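You operate a simulated robot arm through the tools that you are given. There is no shell and no other tool.

You are at the controls of a simulated two-armed robot. One attempt, no reset.

## Task
Reset the counter, then test the grey bobbin from well 4 with weight 2.
Fine: the winder's tray; crank till the flag stands, then open the lever; leave bobbin and weight where they are. Set down upright: small bobbin.

Only the result counts: the job must be done as asked and must still hold three seconds after the hand-in. Knocking over, shifting, dropping, spilling or breaking anything else fails it.

## Robot
Two 7-joint arms with fingered hands on one trunk that stands fixed in place. Base frame: the origin is at the foot of the trunk, x ahead of it, y to its left, z up. Readings come in mm, degrees, newtons and seconds.
The left shoulder is at [91, 152, 1032], the right one opposite. With the tool pointing down near the work surface each hand reaches from about 480 to 860 mm from the base axis, measured 20 degrees to its own side. Payload 3.8 kg a hand.
The TCP of each hand is the grasp point between the finger pads, 30 mm short of the fingertips. In the tool frame z runs along the fingers and y along their closing line. The gripper opens to 104 mm; its body begins 35 mm behind the TCP. The gripper is a hand of 5 fingers: y runs from the thumb to the fingers, the wrist lies at [-15, -104, -178] in the tool frame, and closing takes about 1.5 s.
Orientation is that of the tool frame in the base frame, as a unit quaternion [w, x, y, z]. With the fingers straight down and the wrist toward the robot, the tool's x, y and z point along [0, 1, 0], [1, 0, 0] and [0, 0, -1] of the base frame.

## Interface
- The arms move only by the tool arm_command. It takes "left_series", "right_series" or both (then of equal length, played together; a hand with none holds still); each is a list of rows, each an object of numbers (a shift or turn left out is 0, a gripper value left out holds the last): "wx", "wy", "wz": the turn, a rotation vector about the tool's x, y, z in units of 60 degrees (1.0 is 60 degrees); "tx", "ty", "tz": the shift along the tool's x, y, z in units of 400 mm (1.0 is 400 mm); "grip": the opening, from 0 (shut) to 1 (fully open). In form: [{"wx": .., "wy": .., "wz": .., "tx": .., "ty": .., "tz": .., "grip": ..}, ...]. A call has 1 to 20 rows; each row is the pose to reach, as a shift and turn from the pose commanded when the call began, along the tool's axes at that moment. A call with a number of a shift or a turn outside -1 to 1 is refused whole. A row lasts 0.2 s, in which the tool goes at most 50 mm and 8.6 degrees; a call with a longer step from one row to the next is refused whole, and so is a gripper value outside its range. Where a pose cannot be reached the arm comes as near as it can. A force on the tool above 40 N (or 10 N above the force at the start of the call, whichever is more), or a blocked arm, ends the call early, and 0.2 s more pass. Each finger travels about 72 mm/s and halts on what it meets, pressing with about 25 N; the grip force reading is that of the motor and also rises with nothing between the fingers. The clock runs only during rows and for 0.2 s after the last one: add rows that repeat a pose to give the fingers time. It gives the time, the measured TCP pose, the force on the tool (base axes), the opening and the grip force at its end, in the units of the frame above (readings bear some noise), with the torque about the TCP (base axes, N m) and any sound that the robot's microphone picked up, and new pictures: "pictures" is both (left out), scene, wrist or none (wrist: the cameras of the hands that moved).
- Cameras (640 x 400 px; columns grow to the right, rows downward): "scene" is now at [219.7, 39.4, 1212.5]; the picture's right is [0.40, -0.91, -0.12], its down [-0.27, 0.01, -0.96] and it looks along [0.88, 0.42, -0.24] (base axes); focal length 214 px, centre (320, 200). "left" rides on the left gripper at [-80, -78, -141] in its tool frame; the picture's right is [-0.78, -0.30, 0.56], its down [0.53, -0.78, 0.33] and it looks along [0.33, 0.56, 0.76] (tool axes); focal length 247 px, centre (320, 200). "right" rides on the right gripper at [80, -78, -141] in its tool frame; the picture's right is [-0.78, 0.30, -0.56], its down [-0.54, -0.78, 0.33] and it looks along [-0.33, 0.56, 0.76] (tool axes); focal length 247 px, centre (320, 200).
- move_column(by): moves the trunk up (or, below 0, down) by that many mm; the arms and the scene camera ride with it, the base frame stays. It gives what a move gives, with no picture.
- set_grasp(shape, hand): the hand has 5 fingers and takes this shape, open, in about a second: jaw (thumb against the fingers, like two jaws); tri (thumb and two fingers); tip (a fingertip pinch); poke (one finger out to press); point (the index stretched); flat (the hand flat); cup (the hand cupped); fist (a fist). The gripper value then closes the fingers along that shape, each until it touches; the sizes above hold for jaw. It gives what a move gives, with no picture.
- turn_head(pan, tilt): turns the head with the scene camera to pan (to the left, within 80 degrees either way) and tilt (down, from -29 to 69), counted from straight ahead of the robot (the tilt from the chest, where the trunk bows). It gives what a move gives, and a new picture of the scene camera.
- point_at(camera, pixels): for up to 12 pixels [column, row] of the newest picture of that camera ("zoom" is the newest enlarged one), the place [x, y, z] in the base frame of the surface seen there, good to about 2 mm. It takes no simulated time.
- close_up(camera, box): a new picture of the part [left, top, right, bottom] of that camera's present view, enlarged. It takes no simulated time.
- finish_job(): hands the job in; it is judged then, once.

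Unless the task says otherwise, let go and move clear before handing in.

The tools are called after "Request:" by a JSON object that holds its "fn" and its "kwargs". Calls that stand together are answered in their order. arm_command: Moves the arms, as the interface text tells. Its arguments: {"type":"object","properties":{"left_series":{"type":"array"},"right_series":{"type":"array"},"pictures":{"type":"string","enum":["both","scene","wrist","none"]}},"required":[]} The other tools are called the same way: move_column (by) moves the trunk up or down; set_grasp (shape, hand) gives the hand a shape; turn_head (pan, tilt) turns the head that bears the scene camera; point_at (camera, pixels) gives the place of the surface under pixels of a picture; close_up (camera, box) takes an enlarged picture of a part of a camera's view; finish_job () hands the job in.

At the start:

```text
clock: 0.0
left_ee_pos: [410.0, 429.5, 1126.6]
left_ee_rot: [0.0, 0.707, 0.707, -0.001]
left_wrist_force: [0.6, -0.3, -0.5]
left_ft_torque: [-0.03, 0.0, 0.01]
left_grip_width: 103.8
left_grip_force: 0.0
left_shape: jaw
right_ee_pos: [556.0, 34.5, 1164.1]
right_ee_rot: [0.0, 0.707, 0.707, 0.0]
right_wrist_force: [-0.1, 0.7, -0.4]
right_ft_torque: [-0.01, 0.01, -0.01]
right_grip_width: 103.5
right_grip_force: 0.0
right_shape: jaw
trunk travel left (down, up): [-125.0, 331.0]
head pan, tilt (commanded): [24.6, -0.9]
```

scene: 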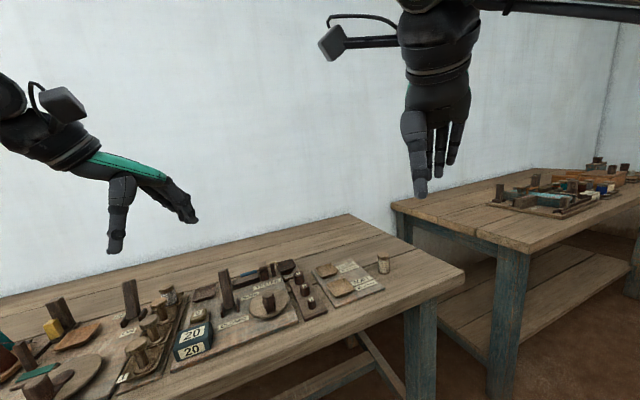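
right: 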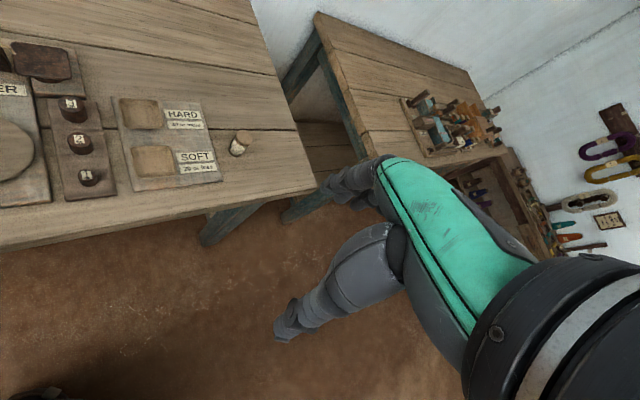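
left: 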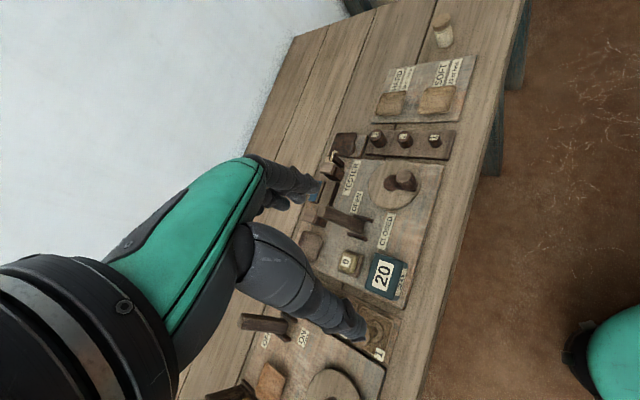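

The scene picture shows a bench to the left with wells, a tester (lever, crank wheel, counter "20"), weights and trays; I need a better look. I'll turn the head left and down to see the whole bench.

Request:
{"fn": "turn_head", "kwargs": {"pan": 45, "tilt": 35}}

```text
clock: 1.0
left_ee_pos: [410.0, 429.4, 1127.1]
left_ee_rot: [0.0, 0.707, 0.707, 0.0]
left_wrist_force: [-0.5, 0.9, 0.3]
left_ft_torque: [0.01, -0.01, -0.02]
left_grip_width: 103.7
left_grip_force: 0.0
left_shape: jaw
right_ee_pos: [555.2, 34.4, 1164.0]
right_ee_rot: [0.0, 0.707, 0.707, 0.0]
right_wrist_force: [0.9, -0.3, 0.3]
right_ft_torque: [0.01, 0.01, 0.0]
right_grip_width: 103.5
right_grip_force: 0.0
right_shape: jaw
trunk travel left (down, up): [-125.0, 331.0]
head pan, tilt (commanded): [45.0, 35.0]
```

scene: 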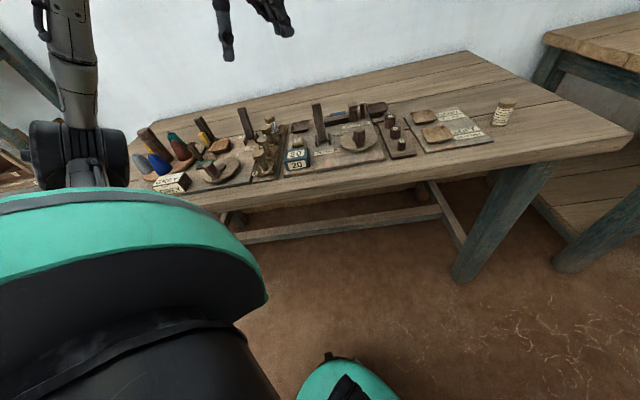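

The bench is visible around pixels (130–520, 90–190) now. I'll enlarge the parts.

Request:
{"fn": "close_up", "kwargs": {"camera": "scene", "box": [120, 80, 280, 200]}}

Request:
{"fn": "close_up", "kwargs": {"camera": "scene", "box": [240, 80, 400, 190]}}

Request:
{"fn": "close_up", "kwargs": {"camera": "scene", "box": [360, 70, 540, 180]}}

Request:
{"fn": "close_up", "kwargs": {"camera": "left", "box": [280, 0, 540, 200]}}

Request:
{"fn": "close_up", "kwargs": {"camera": "left", "box": [200, 150, 460, 400]}}

```text
3.33 times, centred on (200, 140) of scene
```

zoom: 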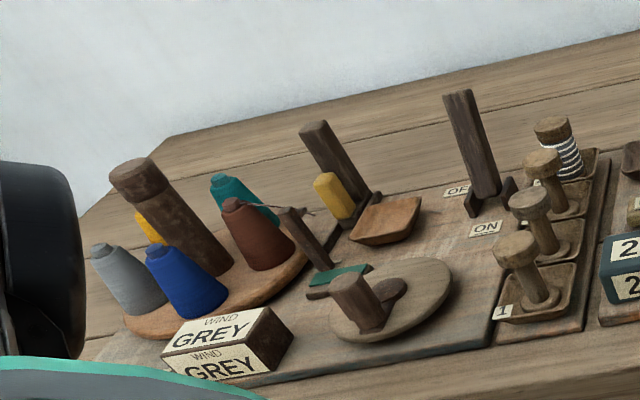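

```text
3.64 times, centred on (320, 135) of scene
```

zoom: 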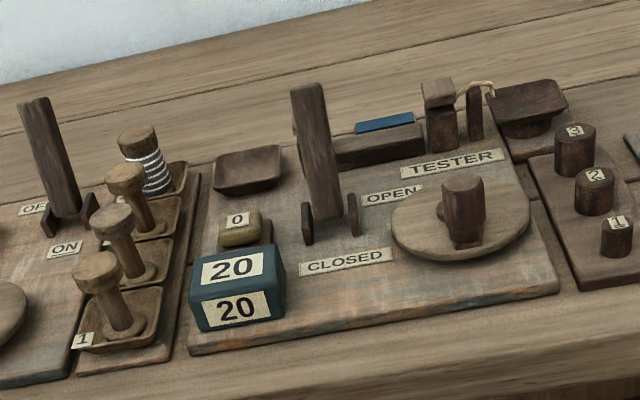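

```text
3.56 times, centred on (450, 125) of scene
```

zoom: 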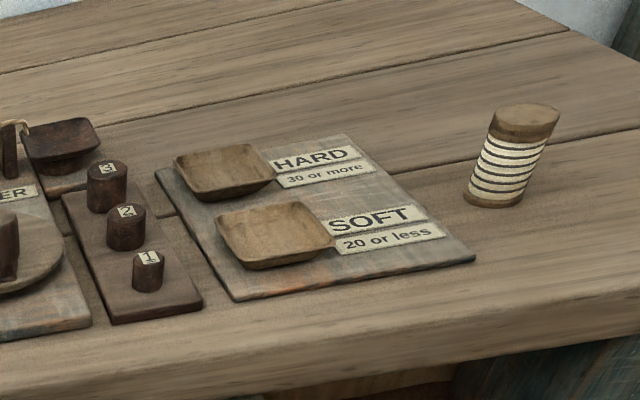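

```text
2.00 times, centred on (410, 100) of left
```

zoom: 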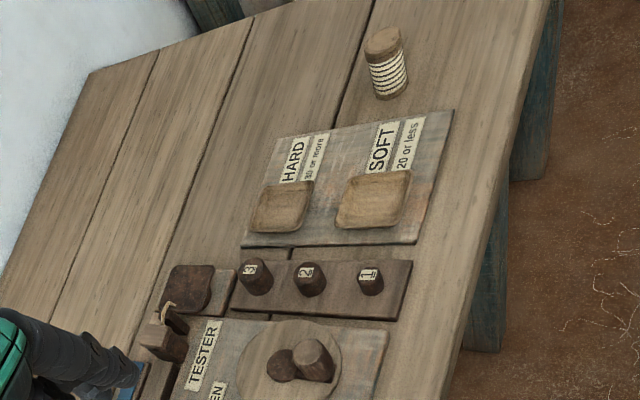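

```text
1.60 times, centred on (330, 275) of left
```

zoom: 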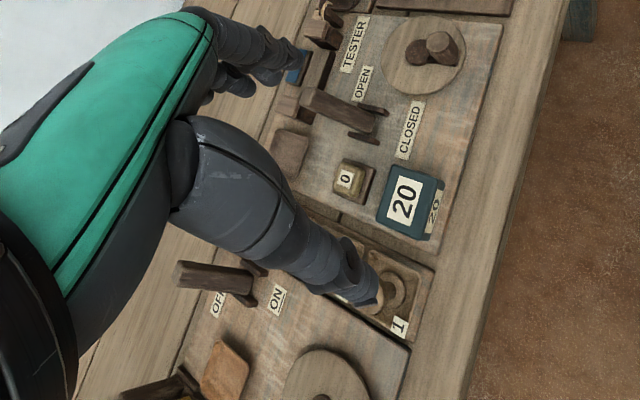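

The bench holds a winder (yarn carousel, "WIND GREY", crank, ON/OFF lever), a rack of wells with "1" nearest and a grey-wound bobbin farthest, and the tester with "0" button, "20" counter, OPEN/CLOSED lever, crank, blue flag and pan, plus weights 1–3. I'll look around for signs before acting.

Request:
{"fn": "turn_head", "kwargs": {"pan": -15, "tilt": 20}}

Request:
{"fn": "close_up", "kwargs": {"camera": "right", "box": [480, 80, 640, 260]}}

Request:
{"fn": "close_up", "kwargs": {"camera": "right", "box": [0, 20, 260, 220]}}

```text
clock: 2.3
left_ee_pos: [409.9, 429.9, 1126.7]
left_ee_rot: [0.0, 0.707, 0.707, 0.0]
left_wrist_force: [0.3, -0.5, 0.4]
left_ft_torque: [0.01, 0.02, -0.02]
left_grip_width: 104.0
left_grip_force: 0.1
left_shape: jaw
right_ee_pos: [555.5, 34.5, 1163.8]
right_ee_rot: [0.0, 0.706, 0.708, 0.0]
right_wrist_force: [0.6, -0.5, 0.2]
right_ft_torque: [-0.02, 0.04, 0.0]
right_grip_width: 103.7
right_grip_force: 0.1
right_shape: jaw
trunk travel left (down, up): [-125.0, 331.0]
head pan, tilt (commanded): [-15.0, 20.0]
```

scene: 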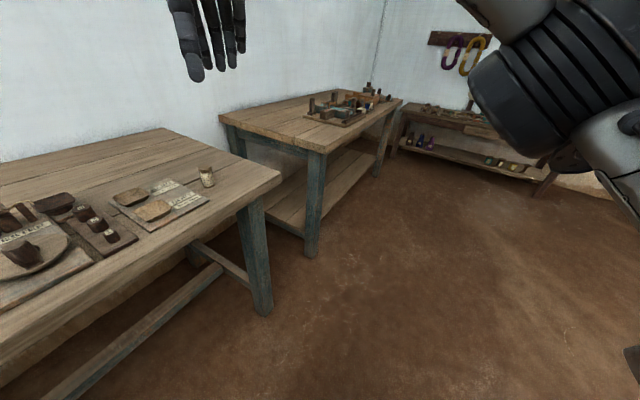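

```text
2.22 times, centred on (560, 170) of right
```

zoom: 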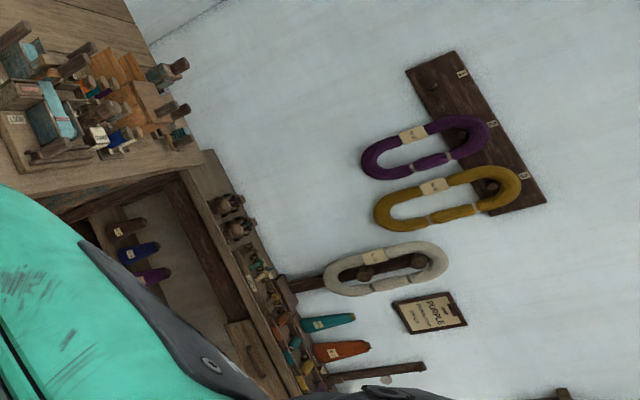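

```text
2.00 times, centred on (130, 120) of right
```

zoom: 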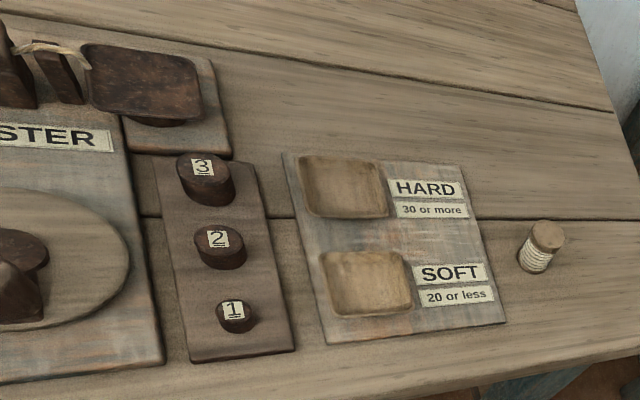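

The other benches hold unrelated gear; the tester's own bench has HARD "30 or more" and SOFT "20 or less" trays. I'll turn back to the bench and measure the parts.

Request:
{"fn": "turn_head", "kwargs": {"pan": 50, "tilt": 20}}

```text
clock: 3.7
left_ee_pos: [409.7, 428.5, 1127.8]
left_ee_rot: [0.0, 0.708, 0.707, 0.0]
left_wrist_force: [-0.8, 0.4, 0.5]
left_ft_torque: [0.03, -0.01, 0.04]
left_grip_width: 103.6
left_grip_force: 0.0
left_shape: jaw
right_ee_pos: [555.1, 34.5, 1165.0]
right_ee_rot: [0.0, 0.708, 0.707, 0.0]
right_wrist_force: [0.2, -0.1, -0.1]
right_ft_torque: [0.0, 0.03, -0.01]
right_grip_width: 103.5
right_grip_force: 0.0
right_shape: jaw
trunk travel left (down, up): [-125.0, 331.0]
head pan, tilt (commanded): [50.0, 20.0]
```

scene: 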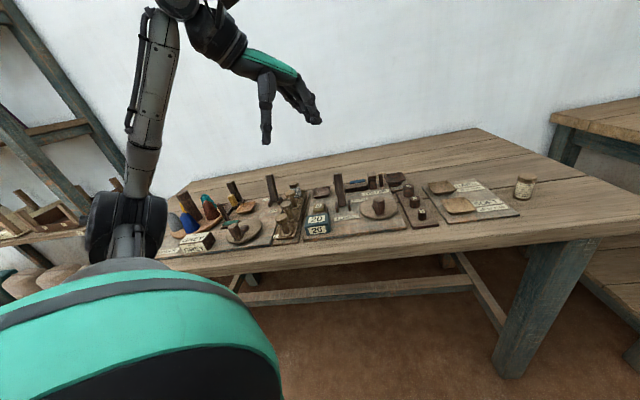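

Request:
{"fn": "close_up", "kwargs": {"camera": "scene", "box": [270, 160, 430, 260]}}

Request:
{"fn": "point_at", "kwargs": {"camera": "scene", "pixels": [[293, 187], [289, 208], [316, 232], [318, 205], [321, 190], [338, 178], [379, 205], [357, 182], [397, 178], [409, 190], [415, 202], [421, 213]]}}

```text
4.00 times, centred on (350, 210) of scene
```

zoom: 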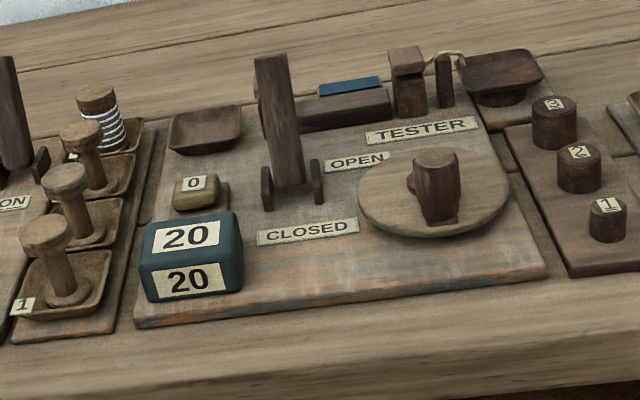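

```text
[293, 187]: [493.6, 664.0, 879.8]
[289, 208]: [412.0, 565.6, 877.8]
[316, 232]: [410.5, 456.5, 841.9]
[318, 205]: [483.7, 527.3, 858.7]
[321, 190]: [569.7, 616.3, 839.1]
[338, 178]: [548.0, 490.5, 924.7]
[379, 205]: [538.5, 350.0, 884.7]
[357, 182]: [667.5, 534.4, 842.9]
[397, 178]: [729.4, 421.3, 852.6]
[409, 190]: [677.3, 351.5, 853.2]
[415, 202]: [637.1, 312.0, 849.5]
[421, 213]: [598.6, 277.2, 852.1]
```

The zoom shows the tester clearly: empty tray at zoom (205,128), "0" button (195,190), lever upright near (280,120), flag bar (350,90), clamp (405,80), pan (500,70), crank handle (437,190). I'll measure these.

Request:
{"fn": "point_at", "kwargs": {"camera": "zoom", "pixels": [[97, 92], [95, 112], [110, 128], [110, 150], [78, 125], [82, 133], [205, 130], [180, 115], [240, 106], [176, 152], [230, 150], [195, 182]]}}

Request:
{"fn": "point_at", "kwargs": {"camera": "zoom", "pixels": [[275, 58], [280, 120], [290, 185], [267, 190], [318, 180], [308, 232], [357, 162], [437, 155], [437, 190], [440, 222], [400, 190], [490, 190]]}}

Request:
{"fn": "point_at", "kwargs": {"camera": "zoom", "pixels": [[350, 86], [385, 80], [322, 92], [406, 50], [408, 90], [445, 60], [445, 90], [500, 65], [470, 55], [540, 72], [500, 90], [577, 152]]}}

Request:
{"fn": "point_at", "kwargs": {"camera": "zoom", "pixels": [[580, 160], [580, 180], [553, 105], [607, 208], [190, 237], [150, 322], [540, 270], [160, 160], [185, 195], [225, 205], [560, 175], [598, 170]]}}

```text
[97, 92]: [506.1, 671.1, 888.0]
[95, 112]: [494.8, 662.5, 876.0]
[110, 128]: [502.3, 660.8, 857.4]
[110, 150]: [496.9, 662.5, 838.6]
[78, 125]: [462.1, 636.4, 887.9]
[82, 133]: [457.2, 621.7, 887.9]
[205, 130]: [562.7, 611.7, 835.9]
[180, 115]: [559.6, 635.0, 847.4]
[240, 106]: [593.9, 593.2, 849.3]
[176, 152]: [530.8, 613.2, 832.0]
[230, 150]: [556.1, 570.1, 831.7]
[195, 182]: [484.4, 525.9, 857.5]
```

```text
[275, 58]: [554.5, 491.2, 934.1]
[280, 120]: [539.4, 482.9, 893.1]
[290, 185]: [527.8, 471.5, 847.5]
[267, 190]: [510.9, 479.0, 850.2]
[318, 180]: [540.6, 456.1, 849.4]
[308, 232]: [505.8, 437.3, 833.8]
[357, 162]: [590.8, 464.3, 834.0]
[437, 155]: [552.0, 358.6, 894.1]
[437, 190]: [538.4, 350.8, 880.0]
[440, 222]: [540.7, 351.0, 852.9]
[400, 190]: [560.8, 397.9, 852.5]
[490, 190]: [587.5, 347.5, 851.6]
```

```text
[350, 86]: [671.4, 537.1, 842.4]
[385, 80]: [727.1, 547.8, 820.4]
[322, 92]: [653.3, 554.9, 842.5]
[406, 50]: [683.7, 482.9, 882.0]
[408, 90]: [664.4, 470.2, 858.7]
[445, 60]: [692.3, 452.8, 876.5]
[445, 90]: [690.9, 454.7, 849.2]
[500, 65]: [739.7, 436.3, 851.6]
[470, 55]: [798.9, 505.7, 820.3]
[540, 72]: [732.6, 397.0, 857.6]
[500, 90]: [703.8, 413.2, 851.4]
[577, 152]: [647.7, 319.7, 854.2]
```

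```text
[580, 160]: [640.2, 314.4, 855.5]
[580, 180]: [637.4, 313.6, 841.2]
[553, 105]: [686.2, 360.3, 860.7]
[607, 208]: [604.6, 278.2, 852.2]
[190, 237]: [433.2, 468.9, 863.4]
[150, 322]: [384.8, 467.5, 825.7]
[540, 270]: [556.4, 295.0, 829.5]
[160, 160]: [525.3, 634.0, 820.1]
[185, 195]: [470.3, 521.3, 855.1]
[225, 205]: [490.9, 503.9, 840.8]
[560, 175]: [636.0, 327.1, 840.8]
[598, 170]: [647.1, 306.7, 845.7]
```

Table top is z≈820, tester board z≈832, and the bench is turned about 43° (depth direction ≈ (0.73, 0.69)). I'll yaw the left hand to match the bench and use its camera for a closer look at the tester.

Request:
{"fn": "arm_command", "kwargs": {"left_series": [{"wz": -0.12, "tx": -0.04, "ty": 0.016, "tz": 0.02}, {"wz": -0.24, "tx": -0.08, "ty": 0.033, "tz": 0.04}, {"wz": -0.36, "tx": -0.12, "ty": 0.05, "tz": 0.06}, {"wz": -0.48, "tx": -0.165, "ty": 0.066, "tz": 0.08}, {"wz": -0.6, "tx": -0.205, "ty": 0.083, "tz": 0.1}, {"wz": -0.72, "tx": -0.2475, "ty": 0.1, "tz": 0.1175}], "pictures": "both"}}

```text
clock: 5.1
left_ee_pos: [451.2, 329.1, 1078.6]
left_ee_rot: [-0.001, 0.397, 0.918, 0.0]
left_wrist_force: [-0.3, 0.1, 0.5]
left_ft_torque: [0.0, -0.01, -0.01]
left_grip_width: 103.8
left_grip_force: 0.1
left_shape: jaw
right_ee_pos: [556.2, 32.3, 1164.6]
right_ee_rot: [-0.001, 0.707, 0.708, 0.0]
right_wrist_force: [0.2, -0.5, -0.3]
right_ft_torque: [0.0, -0.02, 0.0]
right_grip_width: 103.8
right_grip_force: 0.0
right_shape: jaw
trunk travel left (down, up): [-125.0, 331.0]
head pan, tilt (commanded): [50.0, 20.0]
```

scene: 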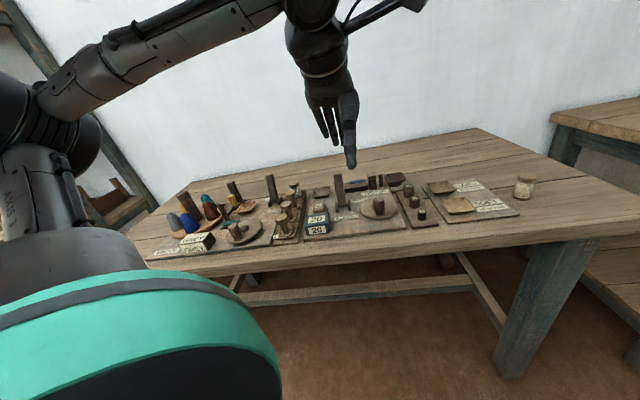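
left: 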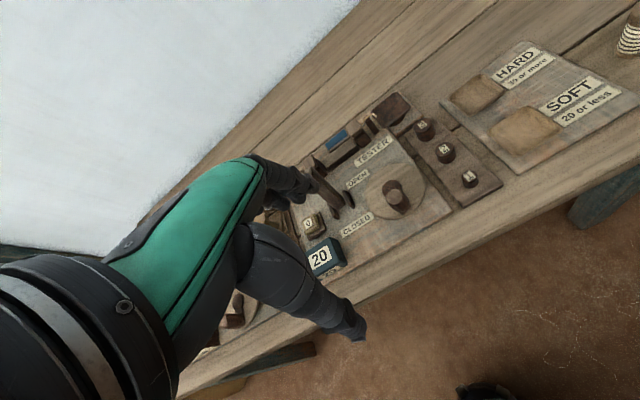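

The left camera now shows the tester around (300–450, 90–270). I'll enlarge it and measure handle, pan, and weights.

Request:
{"fn": "close_up", "kwargs": {"camera": "left", "box": [280, 80, 520, 280]}}

Request:
{"fn": "close_up", "kwargs": {"camera": "scene", "box": [150, 165, 310, 265]}}

```text
2.00 times, centred on (400, 180) of left
```

zoom: 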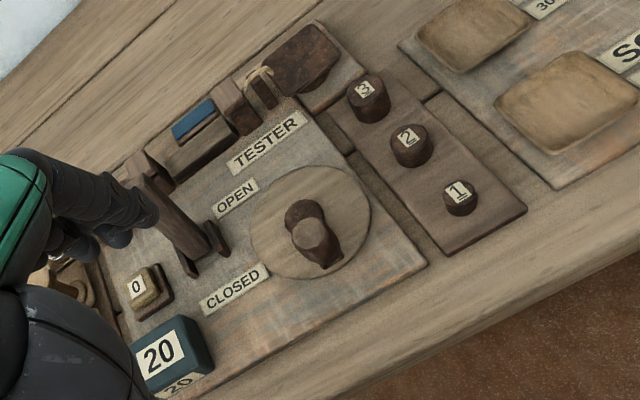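

```text
4.00 times, centred on (230, 215) of scene
```

zoom: 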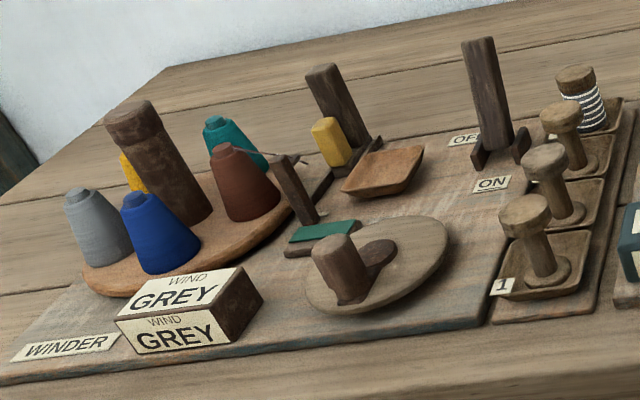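

The winder on the left has its own small tray (zoom 383,170) and green flag; the tester is what I need. I'll re-take the left close-up and measure handle, disc, weight 2 and pan.

Request:
{"fn": "close_up", "kwargs": {"camera": "left", "box": [280, 80, 520, 280]}}

Request:
{"fn": "point_at", "kwargs": {"camera": "zoom", "pixels": [[310, 233], [318, 262], [305, 210], [250, 222], [310, 166], [370, 222], [308, 279], [410, 134], [396, 130], [425, 135], [410, 160], [385, 175]]}}

Request:
{"fn": "point_at", "kwargs": {"camera": "zoom", "pixels": [[305, 58], [320, 30], [275, 60], [300, 90], [340, 60], [268, 72], [195, 120], [225, 100], [145, 285], [160, 295], [188, 255], [150, 175]]}}

```text
2.00 times, centred on (400, 180) of left
```

zoom: 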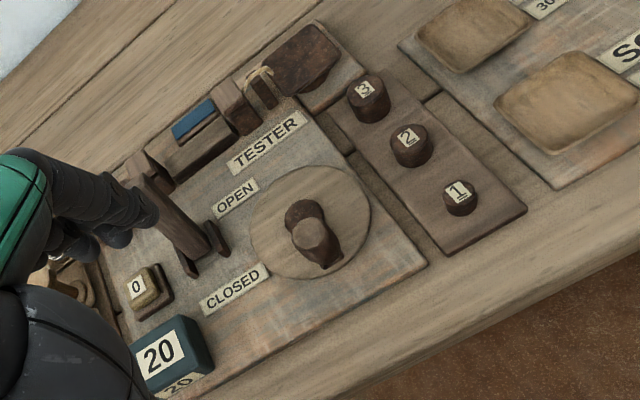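

```text
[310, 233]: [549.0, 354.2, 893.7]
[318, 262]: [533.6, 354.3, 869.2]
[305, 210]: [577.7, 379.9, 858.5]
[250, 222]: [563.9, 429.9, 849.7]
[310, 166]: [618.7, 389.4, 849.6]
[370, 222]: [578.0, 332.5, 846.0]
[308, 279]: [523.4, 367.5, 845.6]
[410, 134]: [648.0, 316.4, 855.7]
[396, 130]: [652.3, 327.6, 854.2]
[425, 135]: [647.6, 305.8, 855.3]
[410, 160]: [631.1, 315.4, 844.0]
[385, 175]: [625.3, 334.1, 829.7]
```

```text
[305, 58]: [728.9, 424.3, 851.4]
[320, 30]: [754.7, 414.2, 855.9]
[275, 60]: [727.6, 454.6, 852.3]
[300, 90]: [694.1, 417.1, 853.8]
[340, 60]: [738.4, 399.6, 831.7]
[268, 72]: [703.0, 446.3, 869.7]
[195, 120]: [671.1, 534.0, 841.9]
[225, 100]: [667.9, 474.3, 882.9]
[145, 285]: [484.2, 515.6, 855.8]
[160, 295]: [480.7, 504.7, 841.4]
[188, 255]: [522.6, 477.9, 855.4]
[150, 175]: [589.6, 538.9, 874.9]
```

The bench axes are exactly 45° (depth (0.707,0.707)); disc centre ≈(571,380), handle ≈(549,354) top z 894, weight 2 ≈(645,316) top z 855, pan ≈(728,423), button ≈(484,526,858). Next I'll shape the left hand to "poke" to see where the fingertip lies.

Request:
{"fn": "set_grasp", "kwargs": {"hand": "left", "shape": "poke"}}

Request:
{"fn": "close_up", "kwargs": {"camera": "scene", "box": [260, 40, 420, 180]}}

Request:
{"fn": "close_up", "kwargs": {"camera": "left", "box": [100, 120, 420, 360]}}

```text
clock: 6.0
left_ee_pos: [448.5, 330.2, 1079.6]
left_ee_rot: [0.0, 0.398, 0.917, 0.0]
left_wrist_force: [0.0, -0.1, 0.6]
left_ft_torque: [0.01, 0.03, 0.0]
left_grip_width: 0.0
left_grip_force: 0.0
left_shape: poke
right_ee_pos: [555.9, 34.1, 1164.6]
right_ee_rot: [0.0, 0.707, 0.707, 0.0]
right_wrist_force: [0.8, -0.8, 0.4]
right_ft_torque: [-0.02, -0.01, 0.04]
right_grip_width: 103.6
right_grip_force: 0.1
right_shape: jaw
trunk travel left (down, up): [-125.0, 331.0]
head pan, tilt (commanded): [50.0, 20.0]
```

```text
2.86 times, centred on (340, 110) of scene
```

zoom: 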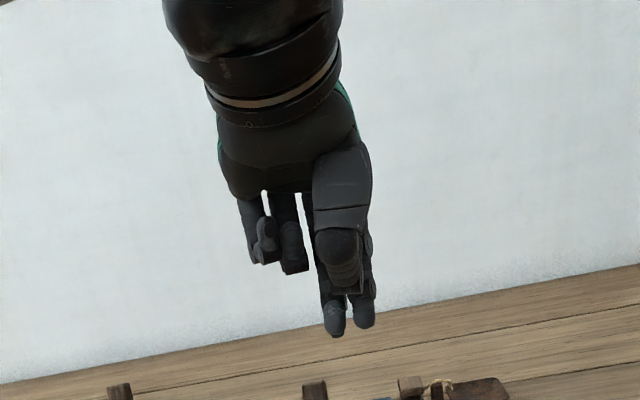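

```text
1.67 times, centred on (260, 240) of left
```

zoom: 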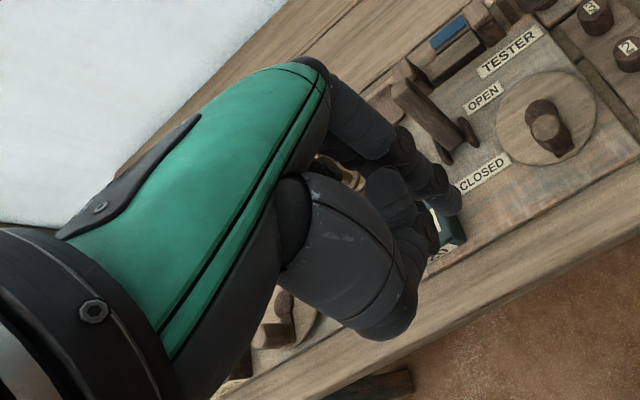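

Poke leaves two fingertips low at zoom (335,325) and (362,318). I'll measure where these tips are.

Request:
{"fn": "close_up", "kwargs": {"camera": "scene", "box": [310, 80, 390, 130]}}

Request:
{"fn": "point_at", "kwargs": {"camera": "scene", "pixels": [[343, 155], [353, 152], [343, 150], [353, 146], [347, 127], [343, 140], [353, 138], [327, 130], [332, 130]]}}

Request:
{"fn": "point_at", "kwargs": {"camera": "left", "pixels": [[325, 218], [318, 245], [300, 280], [340, 165], [305, 185]]}}

```text
8.00 times, centred on (350, 105) of scene
```

zoom: 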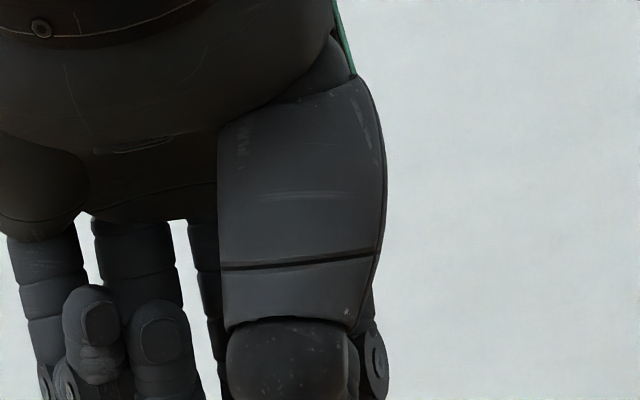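

```text
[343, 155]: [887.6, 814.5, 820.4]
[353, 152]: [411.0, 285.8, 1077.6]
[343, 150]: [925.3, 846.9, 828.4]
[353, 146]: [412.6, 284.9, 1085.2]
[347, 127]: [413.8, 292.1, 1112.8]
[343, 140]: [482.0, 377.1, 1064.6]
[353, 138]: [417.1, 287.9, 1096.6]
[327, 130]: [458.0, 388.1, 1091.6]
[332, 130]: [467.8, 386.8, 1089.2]
```

```text
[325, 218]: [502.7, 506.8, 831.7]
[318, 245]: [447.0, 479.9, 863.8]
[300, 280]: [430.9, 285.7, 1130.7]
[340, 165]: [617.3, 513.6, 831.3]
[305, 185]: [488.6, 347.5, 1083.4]
```

The scene picture is from before the shape change, so I'll hold one row for fresh pictures.

Request:
{"fn": "arm_command", "kwargs": {"left_series": [{"tx": 0}, {"tx": 0}]}}

Request:
{"fn": "close_up", "kwargs": {"camera": "scene", "box": [300, 80, 396, 160]}}

Request:
{"fn": "point_at", "kwargs": {"camera": "zoom", "pixels": [[290, 460], [350, 440]]}}

```text
clock: 6.6
left_ee_pos: [450.3, 330.2, 1079.9]
left_ee_rot: [0.0, 0.397, 0.918, 0.0]
left_wrist_force: [-0.7, -0.8, 0.6]
left_ft_torque: [-0.02, 0.0, -0.02]
left_grip_width: 0.0
left_grip_force: 0.1
left_shape: poke
right_ee_pos: [555.4, 34.2, 1163.9]
right_ee_rot: [0.0, 0.707, 0.707, 0.0]
right_wrist_force: [0.1, -0.1, -0.3]
right_ft_torque: [-0.01, -0.01, -0.02]
right_grip_width: 103.7
right_grip_force: 0.0
right_shape: jaw
trunk travel left (down, up): [-125.0, 331.0]
head pan, tilt (commanded): [50.0, 20.0]
```

scene: 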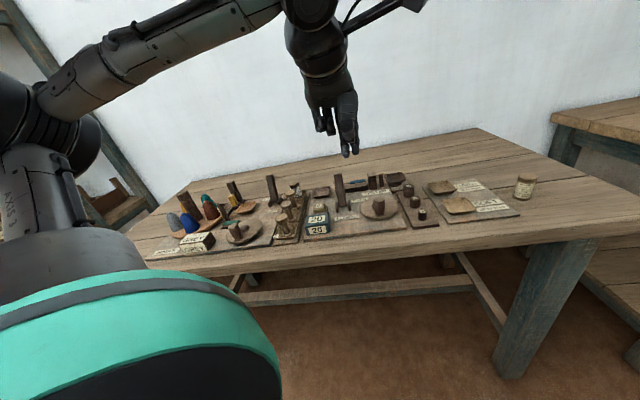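
left: 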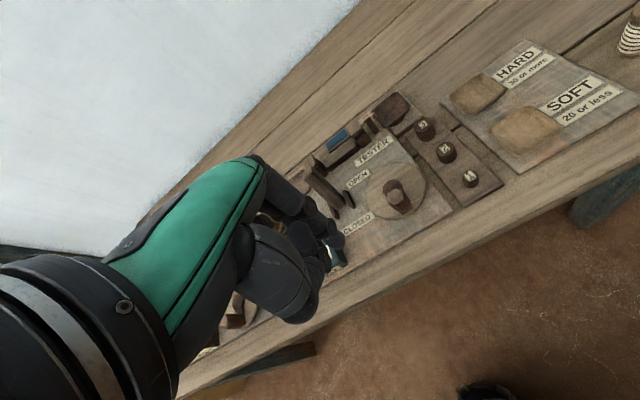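

```text
5.00 times, centred on (348, 120) of scene
```

zoom: 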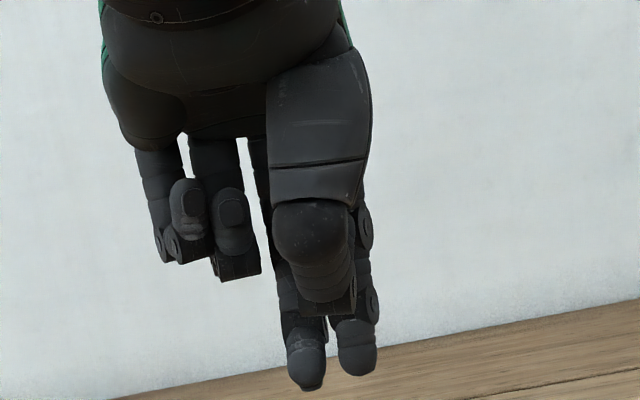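

```text
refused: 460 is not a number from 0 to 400
```

Two fingers are extended (index and middle) at zoom (305,375) and (357,360), thumb folded. I'll measure their tips.

Request:
{"fn": "point_at", "kwargs": {"camera": "zoom", "pixels": [[305, 365], [306, 382], [357, 350], [357, 368], [325, 290], [310, 230]]}}

Request:
{"fn": "point_at", "kwargs": {"camera": "left", "pixels": [[330, 240], [338, 232], [322, 262], [300, 310]]}}

```text
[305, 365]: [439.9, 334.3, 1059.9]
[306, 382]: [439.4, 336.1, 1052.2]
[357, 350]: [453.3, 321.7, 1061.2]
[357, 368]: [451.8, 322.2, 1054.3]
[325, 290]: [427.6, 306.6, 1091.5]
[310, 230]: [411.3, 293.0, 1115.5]
```

```text
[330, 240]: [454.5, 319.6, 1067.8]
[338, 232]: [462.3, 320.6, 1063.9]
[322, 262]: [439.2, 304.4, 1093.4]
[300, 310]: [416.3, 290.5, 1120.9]
```

Index and middle tips straddle the TCP line, about 30 mm below it (z≈1050 for TCP z 1079.5). Now I'll get the button's exact outline.

Request:
{"fn": "close_up", "kwargs": {"camera": "scene", "box": [295, 190, 345, 240]}}

```text
8.00 times, centred on (320, 215) of scene
```

zoom: 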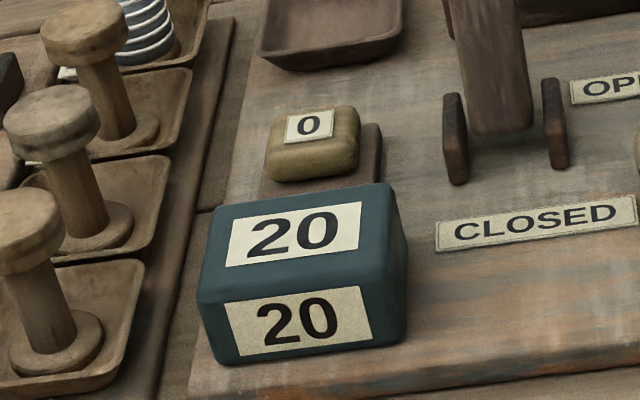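

Request:
{"fn": "point_at", "kwargs": {"camera": "zoom", "pixels": [[309, 124], [275, 115], [352, 112], [268, 158], [355, 150], [312, 145], [370, 160], [270, 190], [456, 140], [555, 120], [500, 120], [495, 90]]}}

Request:
{"fn": "point_at", "kwargs": {"camera": "zoom", "pixels": [[290, 215], [380, 200], [215, 215], [390, 260], [220, 290], [300, 270], [84, 28], [51, 110], [20, 220], [150, 40], [330, 30], [280, 55]]}}

```text
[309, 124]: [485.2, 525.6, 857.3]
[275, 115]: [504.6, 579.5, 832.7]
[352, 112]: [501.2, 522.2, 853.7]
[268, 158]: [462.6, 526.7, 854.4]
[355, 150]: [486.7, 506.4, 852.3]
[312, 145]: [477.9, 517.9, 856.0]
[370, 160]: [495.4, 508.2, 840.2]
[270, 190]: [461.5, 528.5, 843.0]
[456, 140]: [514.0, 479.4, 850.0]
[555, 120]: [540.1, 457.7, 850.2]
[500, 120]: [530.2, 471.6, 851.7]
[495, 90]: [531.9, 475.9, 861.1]
```

```text
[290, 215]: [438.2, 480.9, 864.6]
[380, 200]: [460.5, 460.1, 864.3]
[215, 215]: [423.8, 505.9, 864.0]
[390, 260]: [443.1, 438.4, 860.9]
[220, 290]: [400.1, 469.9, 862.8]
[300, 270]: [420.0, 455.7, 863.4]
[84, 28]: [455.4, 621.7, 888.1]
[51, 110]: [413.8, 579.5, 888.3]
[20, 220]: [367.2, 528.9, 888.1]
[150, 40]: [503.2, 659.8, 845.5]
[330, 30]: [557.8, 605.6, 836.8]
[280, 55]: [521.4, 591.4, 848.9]
```

Button cap centre is (483, 525.4), top z≈857.5; the counter reads 20. I'll move the poking fingers above the button, about 27 mm clear.

Request:
{"fn": "arm_command", "kwargs": {"left_series": [{"wz": -0.006, "tx": 0.06, "ty": 0.079}, {"wz": -0.012, "tx": 0.12, "ty": 0.158}, {"wz": -0.018, "tx": 0.18, "ty": 0.237}, {"wz": -0.024, "tx": 0.24, "ty": 0.316}, {"wz": -0.03, "tx": 0.2987, "ty": 0.394}, {"wz": -0.03, "tx": 0.2987, "ty": 0.394, "tz": 0.1}, {"wz": -0.03, "tx": 0.2987, "ty": 0.394, "tz": 0.2}, {"wz": -0.03, "tx": 0.2987, "ty": 0.394, "tz": 0.3}, {"wz": -0.03, "tx": 0.2987, "ty": 0.394, "tz": 0.4}, {"wz": -0.03, "tx": 0.2987, "ty": 0.394, "tz": 0.4115}]}}

Request:
{"fn": "close_up", "kwargs": {"camera": "scene", "box": [270, 150, 400, 250]}}

```text
clock: 8.8
left_ee_pos: [481.7, 525.0, 913.3]
left_ee_rot: [-0.001, 0.383, 0.924, 0.0]
left_wrist_force: [1.0, -0.1, -0.6]
left_ft_torque: [-0.02, -0.02, 0.0]
left_grip_width: 0.0
left_grip_force: 0.0
left_shape: poke
right_ee_pos: [555.7, 33.4, 1163.7]
right_ee_rot: [0.0, 0.707, 0.707, 0.0]
right_wrist_force: [0.2, -0.2, 0.4]
right_ft_torque: [0.01, -0.01, 0.05]
right_grip_width: 103.8
right_grip_force: 0.0
right_shape: jaw
trunk travel left (down, up): [-125.0, 331.0]
head pan, tilt (commanded): [50.0, 20.0]
```

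scene: 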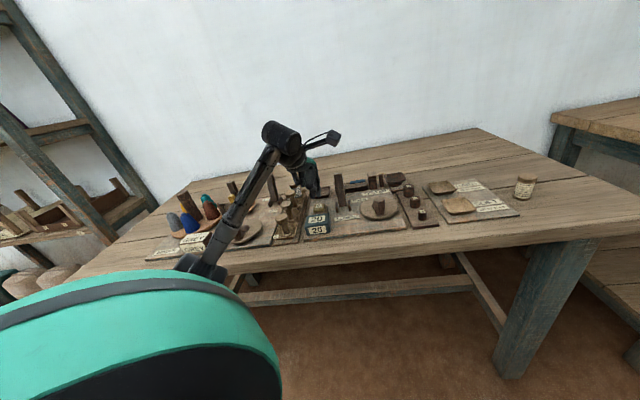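
left: 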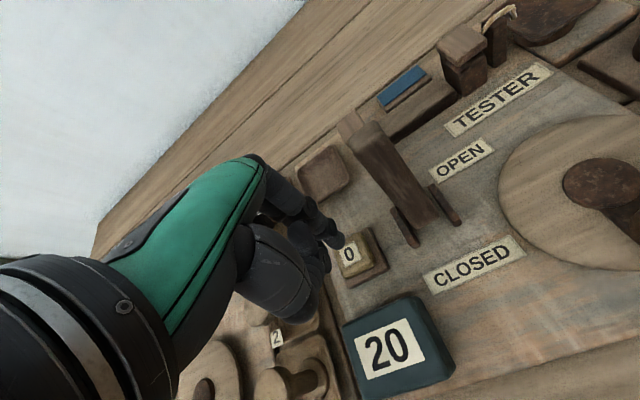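

```text
4.00 times, centred on (335, 200) of scene
```

zoom: 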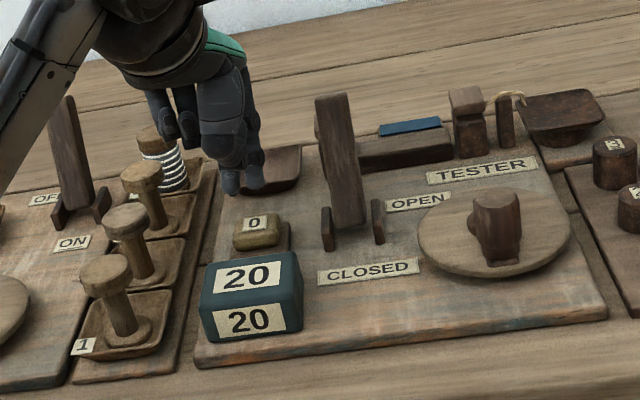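

The fingertips hang right above the button. But the elbow (scene ~(200,262)) is low near the bench front, so I'll check its position before descending.

Request:
{"fn": "point_at", "kwargs": {"camera": "scene", "pixels": [[195, 262], [215, 265], [228, 235], [245, 195], [268, 150], [205, 300], [230, 262], [185, 262]]}}

Request:
{"fn": "close_up", "kwargs": {"camera": "scene", "box": [140, 110, 340, 300]}}

```text
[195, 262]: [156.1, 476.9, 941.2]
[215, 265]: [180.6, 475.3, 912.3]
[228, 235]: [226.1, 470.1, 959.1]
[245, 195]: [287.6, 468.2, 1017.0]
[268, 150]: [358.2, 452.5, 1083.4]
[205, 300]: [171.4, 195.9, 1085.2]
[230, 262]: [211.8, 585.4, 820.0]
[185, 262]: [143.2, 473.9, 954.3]
```

```text
2.11 times, centred on (240, 205) of scene
```

zoom: 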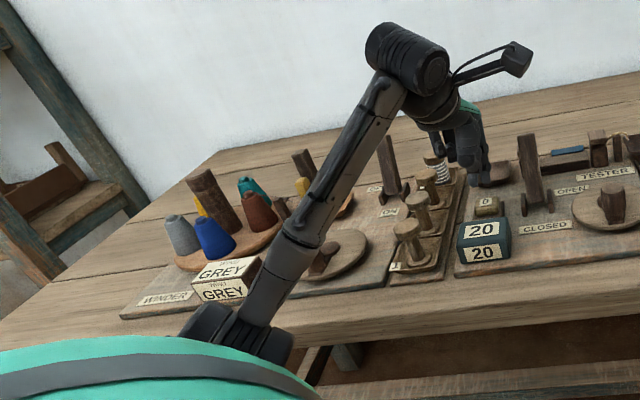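

The elbow (z≈930, in front of the bench edge) is clear. I'll press down now, going to about 8 mm past first contact and watching force and counter.

Request:
{"fn": "arm_command", "kwargs": {"left_series": [{"tz": 0.03}, {"tz": 0.055}, {"tz": 0.065}, {"tz": 0.075}, {"tz": 0.085}, {"tz": 0.085}]}}

Request:
{"fn": "close_up", "kwargs": {"camera": "scene", "box": [280, 170, 360, 240]}}

```text
clock: 10.2
left_ee_pos: [483.3, 525.4, 882.2]
left_ee_rot: [0.0, 0.383, 0.924, 0.0]
left_wrist_force: [0.8, 0.5, 2.3]
left_ft_torque: [0.04, 0.0, -0.01]
left_grip_width: 0.1
left_grip_force: 0.0
left_shape: poke
right_ee_pos: [556.3, 33.4, 1164.5]
right_ee_rot: [0.0, 0.707, 0.707, -0.001]
right_wrist_force: [0.4, 0.5, 0.3]
right_ft_torque: [-0.01, -0.02, 0.01]
right_grip_width: 103.9
right_grip_force: 0.1
right_shape: jaw
trunk travel left (down, up): [-125.0, 331.0]
head pan, tilt (commanded): [50.0, 20.0]
heard: click
```

scene: 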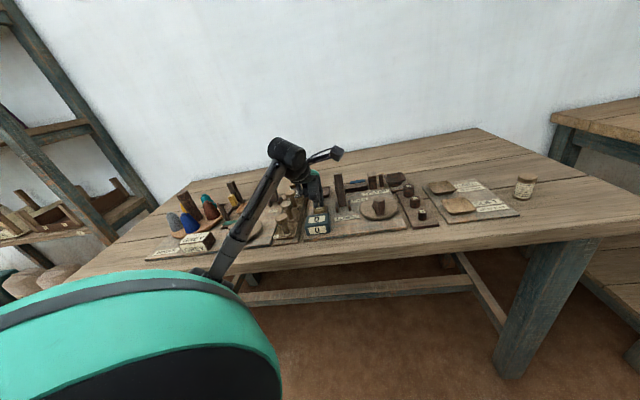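
left: 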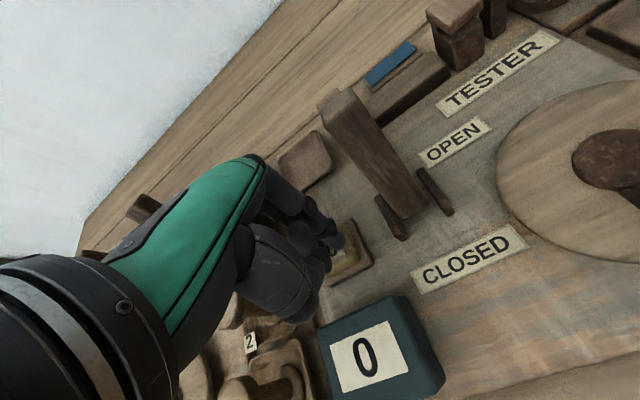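

```text
5.71 times, centred on (320, 205) of scene
```

zoom: 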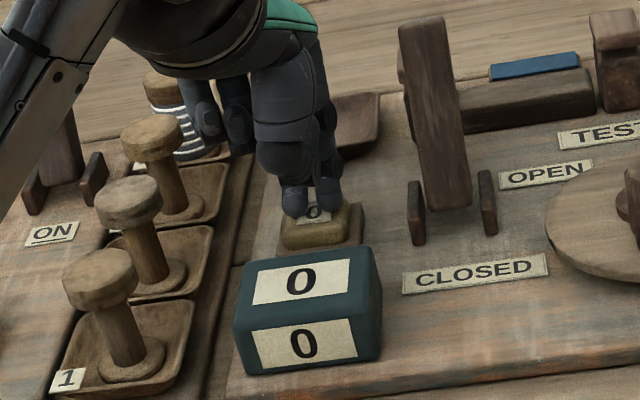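

The click sounded and the counter shows 0 in both faces. I'll lift straight up and then change to the "tip" shape to study it.

Request:
{"fn": "arm_command", "kwargs": {"left_series": [{"tz": -0.08}, {"tz": -0.17}, {"tz": -0.26}, {"tz": -0.36}, {"tz": -0.42}], "pictures": "none"}}

Request:
{"fn": "set_grasp", "kwargs": {"hand": "left", "shape": "tip"}}

Request:
{"fn": "arm_command", "kwargs": {"left_series": [{"tx": 0}, {"tx": 0}]}}

Request:
{"fn": "close_up", "kwargs": {"camera": "scene", "box": [260, 110, 370, 210]}}

Request:
{"fn": "close_up", "kwargs": {"camera": "left", "box": [140, 100, 460, 340]}}

```text
clock: 11.4
left_ee_pos: [480.9, 525.3, 1049.6]
left_ee_rot: [-0.001, 0.383, 0.924, -0.001]
left_wrist_force: [0.9, -0.4, 0.2]
left_ft_torque: [0.04, 0.01, -0.04]
left_grip_width: 0.0
left_grip_force: 0.1
left_shape: poke
right_ee_pos: [555.3, 35.0, 1164.9]
right_ee_rot: [0.0, 0.708, 0.707, 0.0]
right_wrist_force: [0.7, -0.1, -0.4]
right_ft_torque: [0.0, 0.0, 0.02]
right_grip_width: 103.8
right_grip_force: 0.2
right_shape: jaw
trunk travel left (down, up): [-125.0, 331.0]
head pan, tilt (commanded): [50.0, 20.0]
```

```text
clock: 12.3
left_ee_pos: [481.8, 526.3, 1049.5]
left_ee_rot: [0.001, 0.382, 0.924, -0.001]
left_wrist_force: [-0.3, -0.7, -0.7]
left_ft_torque: [0.01, 0.02, 0.01]
left_grip_width: 103.7
left_grip_force: 0.1
left_shape: tip
right_ee_pos: [555.7, 35.4, 1164.8]
right_ee_rot: [0.0, 0.707, 0.708, 0.0]
right_wrist_force: [-0.9, 0.2, -0.3]
right_ft_torque: [0.0, 0.0, 0.03]
right_grip_width: 103.7
right_grip_force: 0.1
right_shape: jaw
trunk travel left (down, up): [-125.0, 331.0]
head pan, tilt (commanded): [50.0, 20.0]
```

```text
clock: 12.9
left_ee_pos: [482.0, 525.5, 1049.9]
left_ee_rot: [0.0, 0.383, 0.924, 0.0]
left_wrist_force: [-0.3, 0.2, -0.5]
left_ft_torque: [0.0, -0.02, 0.01]
left_grip_width: 103.8
left_grip_force: 0.1
left_shape: tip
right_ee_pos: [555.1, 34.2, 1164.1]
right_ee_rot: [0.0, 0.707, 0.707, 0.0]
right_wrist_force: [0.8, -0.4, -0.3]
right_ft_torque: [0.01, -0.05, -0.01]
right_grip_width: 103.5
right_grip_force: 0.0
right_shape: jaw
trunk travel left (down, up): [-125.0, 331.0]
head pan, tilt (commanded): [50.0, 20.0]
```

scene: 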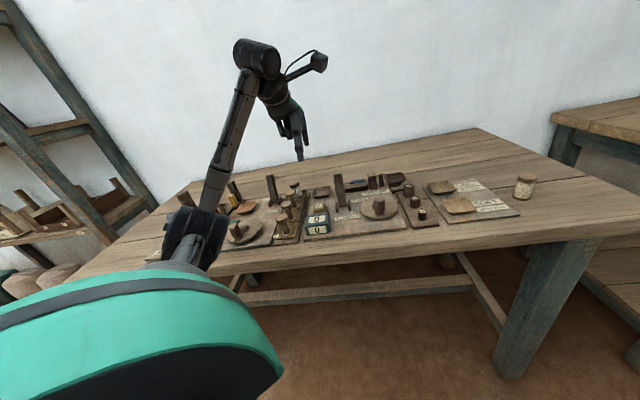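
left: 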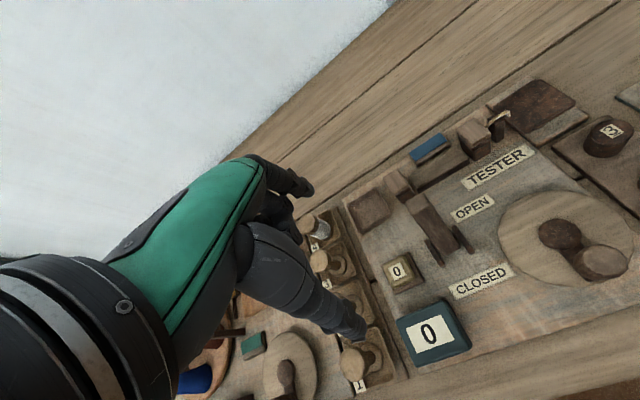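

```text
4.00 times, centred on (315, 160) of scene
```

zoom: 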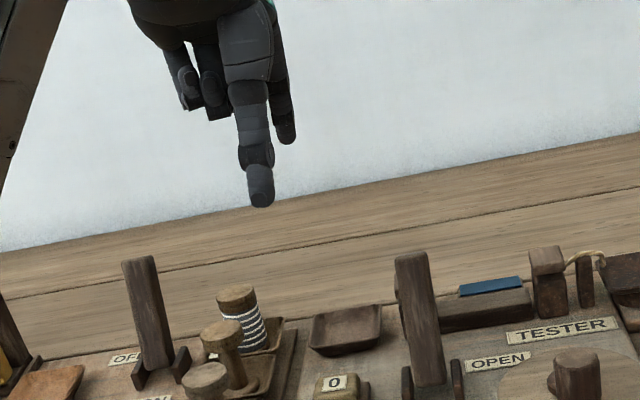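

```text
1.67 times, centred on (300, 220) of left
```

zoom: 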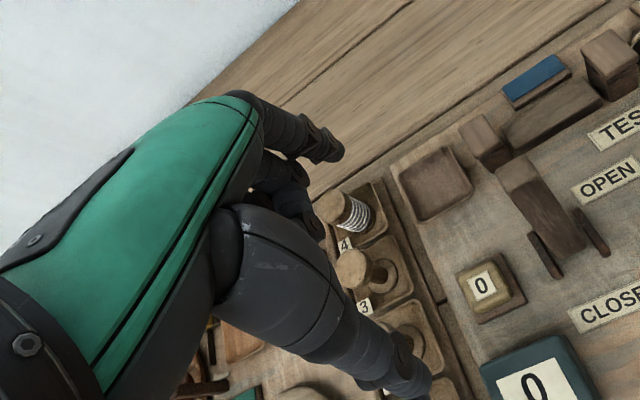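

In "tip" shape the thumb and index oppose with the other fingers curled; wells 4 and 3 are labelled and the grey bobbin is in 4. I'll part-close to see the geometry at a usable opening.

Request:
{"fn": "arm_command", "kwargs": {"left_series": [{"grip": 0.45}, {"grip": 0.45}, {"grip": 0.45}, {"grip": 0.45}, {"grip": 0.45}]}}

Request:
{"fn": "close_up", "kwargs": {"camera": "scene", "box": [260, 100, 340, 180]}}

Request:
{"fn": "close_up", "kwargs": {"camera": "left", "box": [200, 120, 400, 340]}}

```text
clock: 14.1
left_ee_pos: [483.2, 524.7, 1049.8]
left_ee_rot: [0.0, 0.383, 0.924, 0.0]
left_wrist_force: [0.3, 0.0, 0.5]
left_ft_torque: [-0.03, 0.01, 0.02]
left_grip_width: 47.7
left_grip_force: 0.1
left_shape: tip
right_ee_pos: [556.1, 34.3, 1164.3]
right_ee_rot: [0.0, 0.707, 0.707, 0.0]
right_wrist_force: [-0.5, 0.0, 0.3]
right_ft_torque: [-0.01, -0.04, -0.03]
right_grip_width: 103.7
right_grip_force: 0.1
right_shape: jaw
trunk travel left (down, up): [-125.0, 331.0]
head pan, tilt (commanded): [50.0, 20.0]
```

scene: 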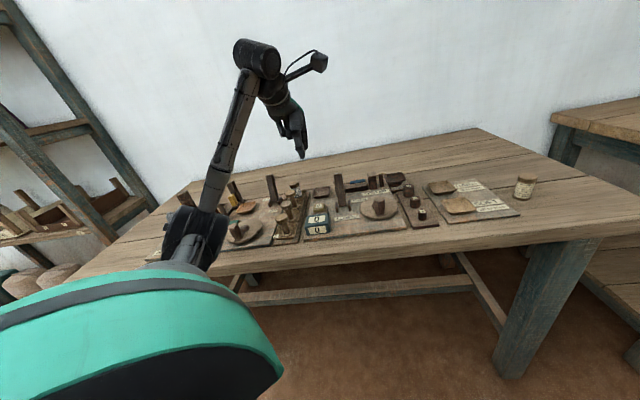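
left: 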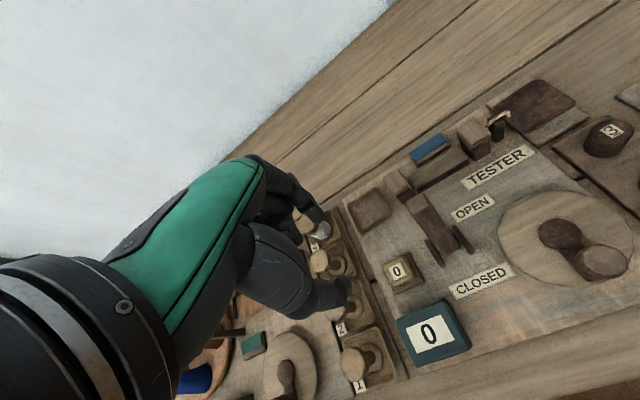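

```text
5.00 times, centred on (300, 140) of scene
```

zoom: 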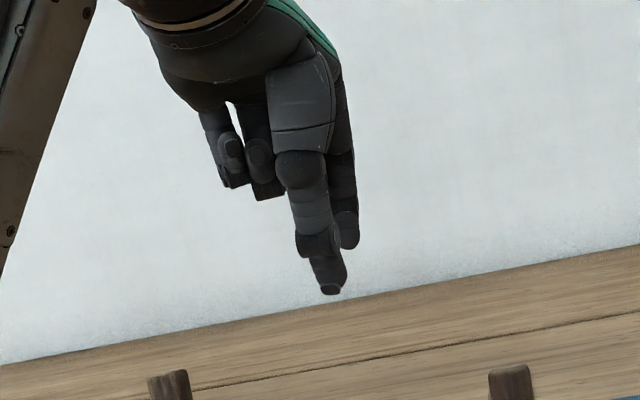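

```text
1.82 times, centred on (300, 230) of left
```

zoom: 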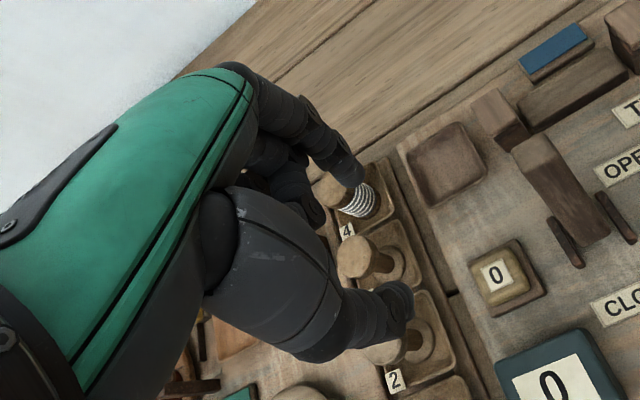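

At 48 mm opening thumb and index point down nicely. I'll measure tip positions in both views.

Request:
{"fn": "point_at", "kwargs": {"camera": "left", "pixels": [[347, 290], [335, 295], [342, 305], [318, 217], [325, 210], [310, 222], [300, 232], [303, 243]]}}

Request:
{"fn": "point_at", "kwargs": {"camera": "scene", "pixels": [[301, 157], [302, 152], [304, 147], [290, 138], [283, 136]]}}

```text
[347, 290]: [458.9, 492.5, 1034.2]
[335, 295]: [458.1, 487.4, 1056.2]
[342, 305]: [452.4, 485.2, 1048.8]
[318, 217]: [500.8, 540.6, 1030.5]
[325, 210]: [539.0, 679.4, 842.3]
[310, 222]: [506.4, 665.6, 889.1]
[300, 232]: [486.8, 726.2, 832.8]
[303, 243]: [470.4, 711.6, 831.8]
```

```text
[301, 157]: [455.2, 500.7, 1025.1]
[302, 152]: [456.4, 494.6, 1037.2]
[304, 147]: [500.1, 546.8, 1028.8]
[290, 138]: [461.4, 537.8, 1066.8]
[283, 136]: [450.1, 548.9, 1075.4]
```

Tips hang ~25–30 mm below the TCP with pads ±24 mm. I need the surroundings of well 4 — the winder's ON/OFF lever and the neighbouring bobbin — before choosing the approach yaw.

Request:
{"fn": "close_up", "kwargs": {"camera": "scene", "box": [255, 165, 345, 235]}}

```text
5.71 times, centred on (300, 200) of scene
```

zoom: 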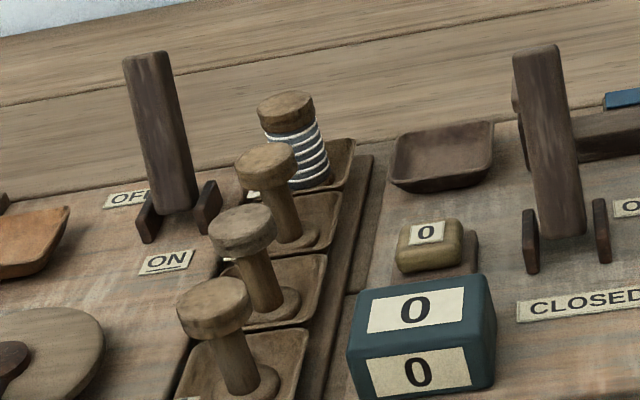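

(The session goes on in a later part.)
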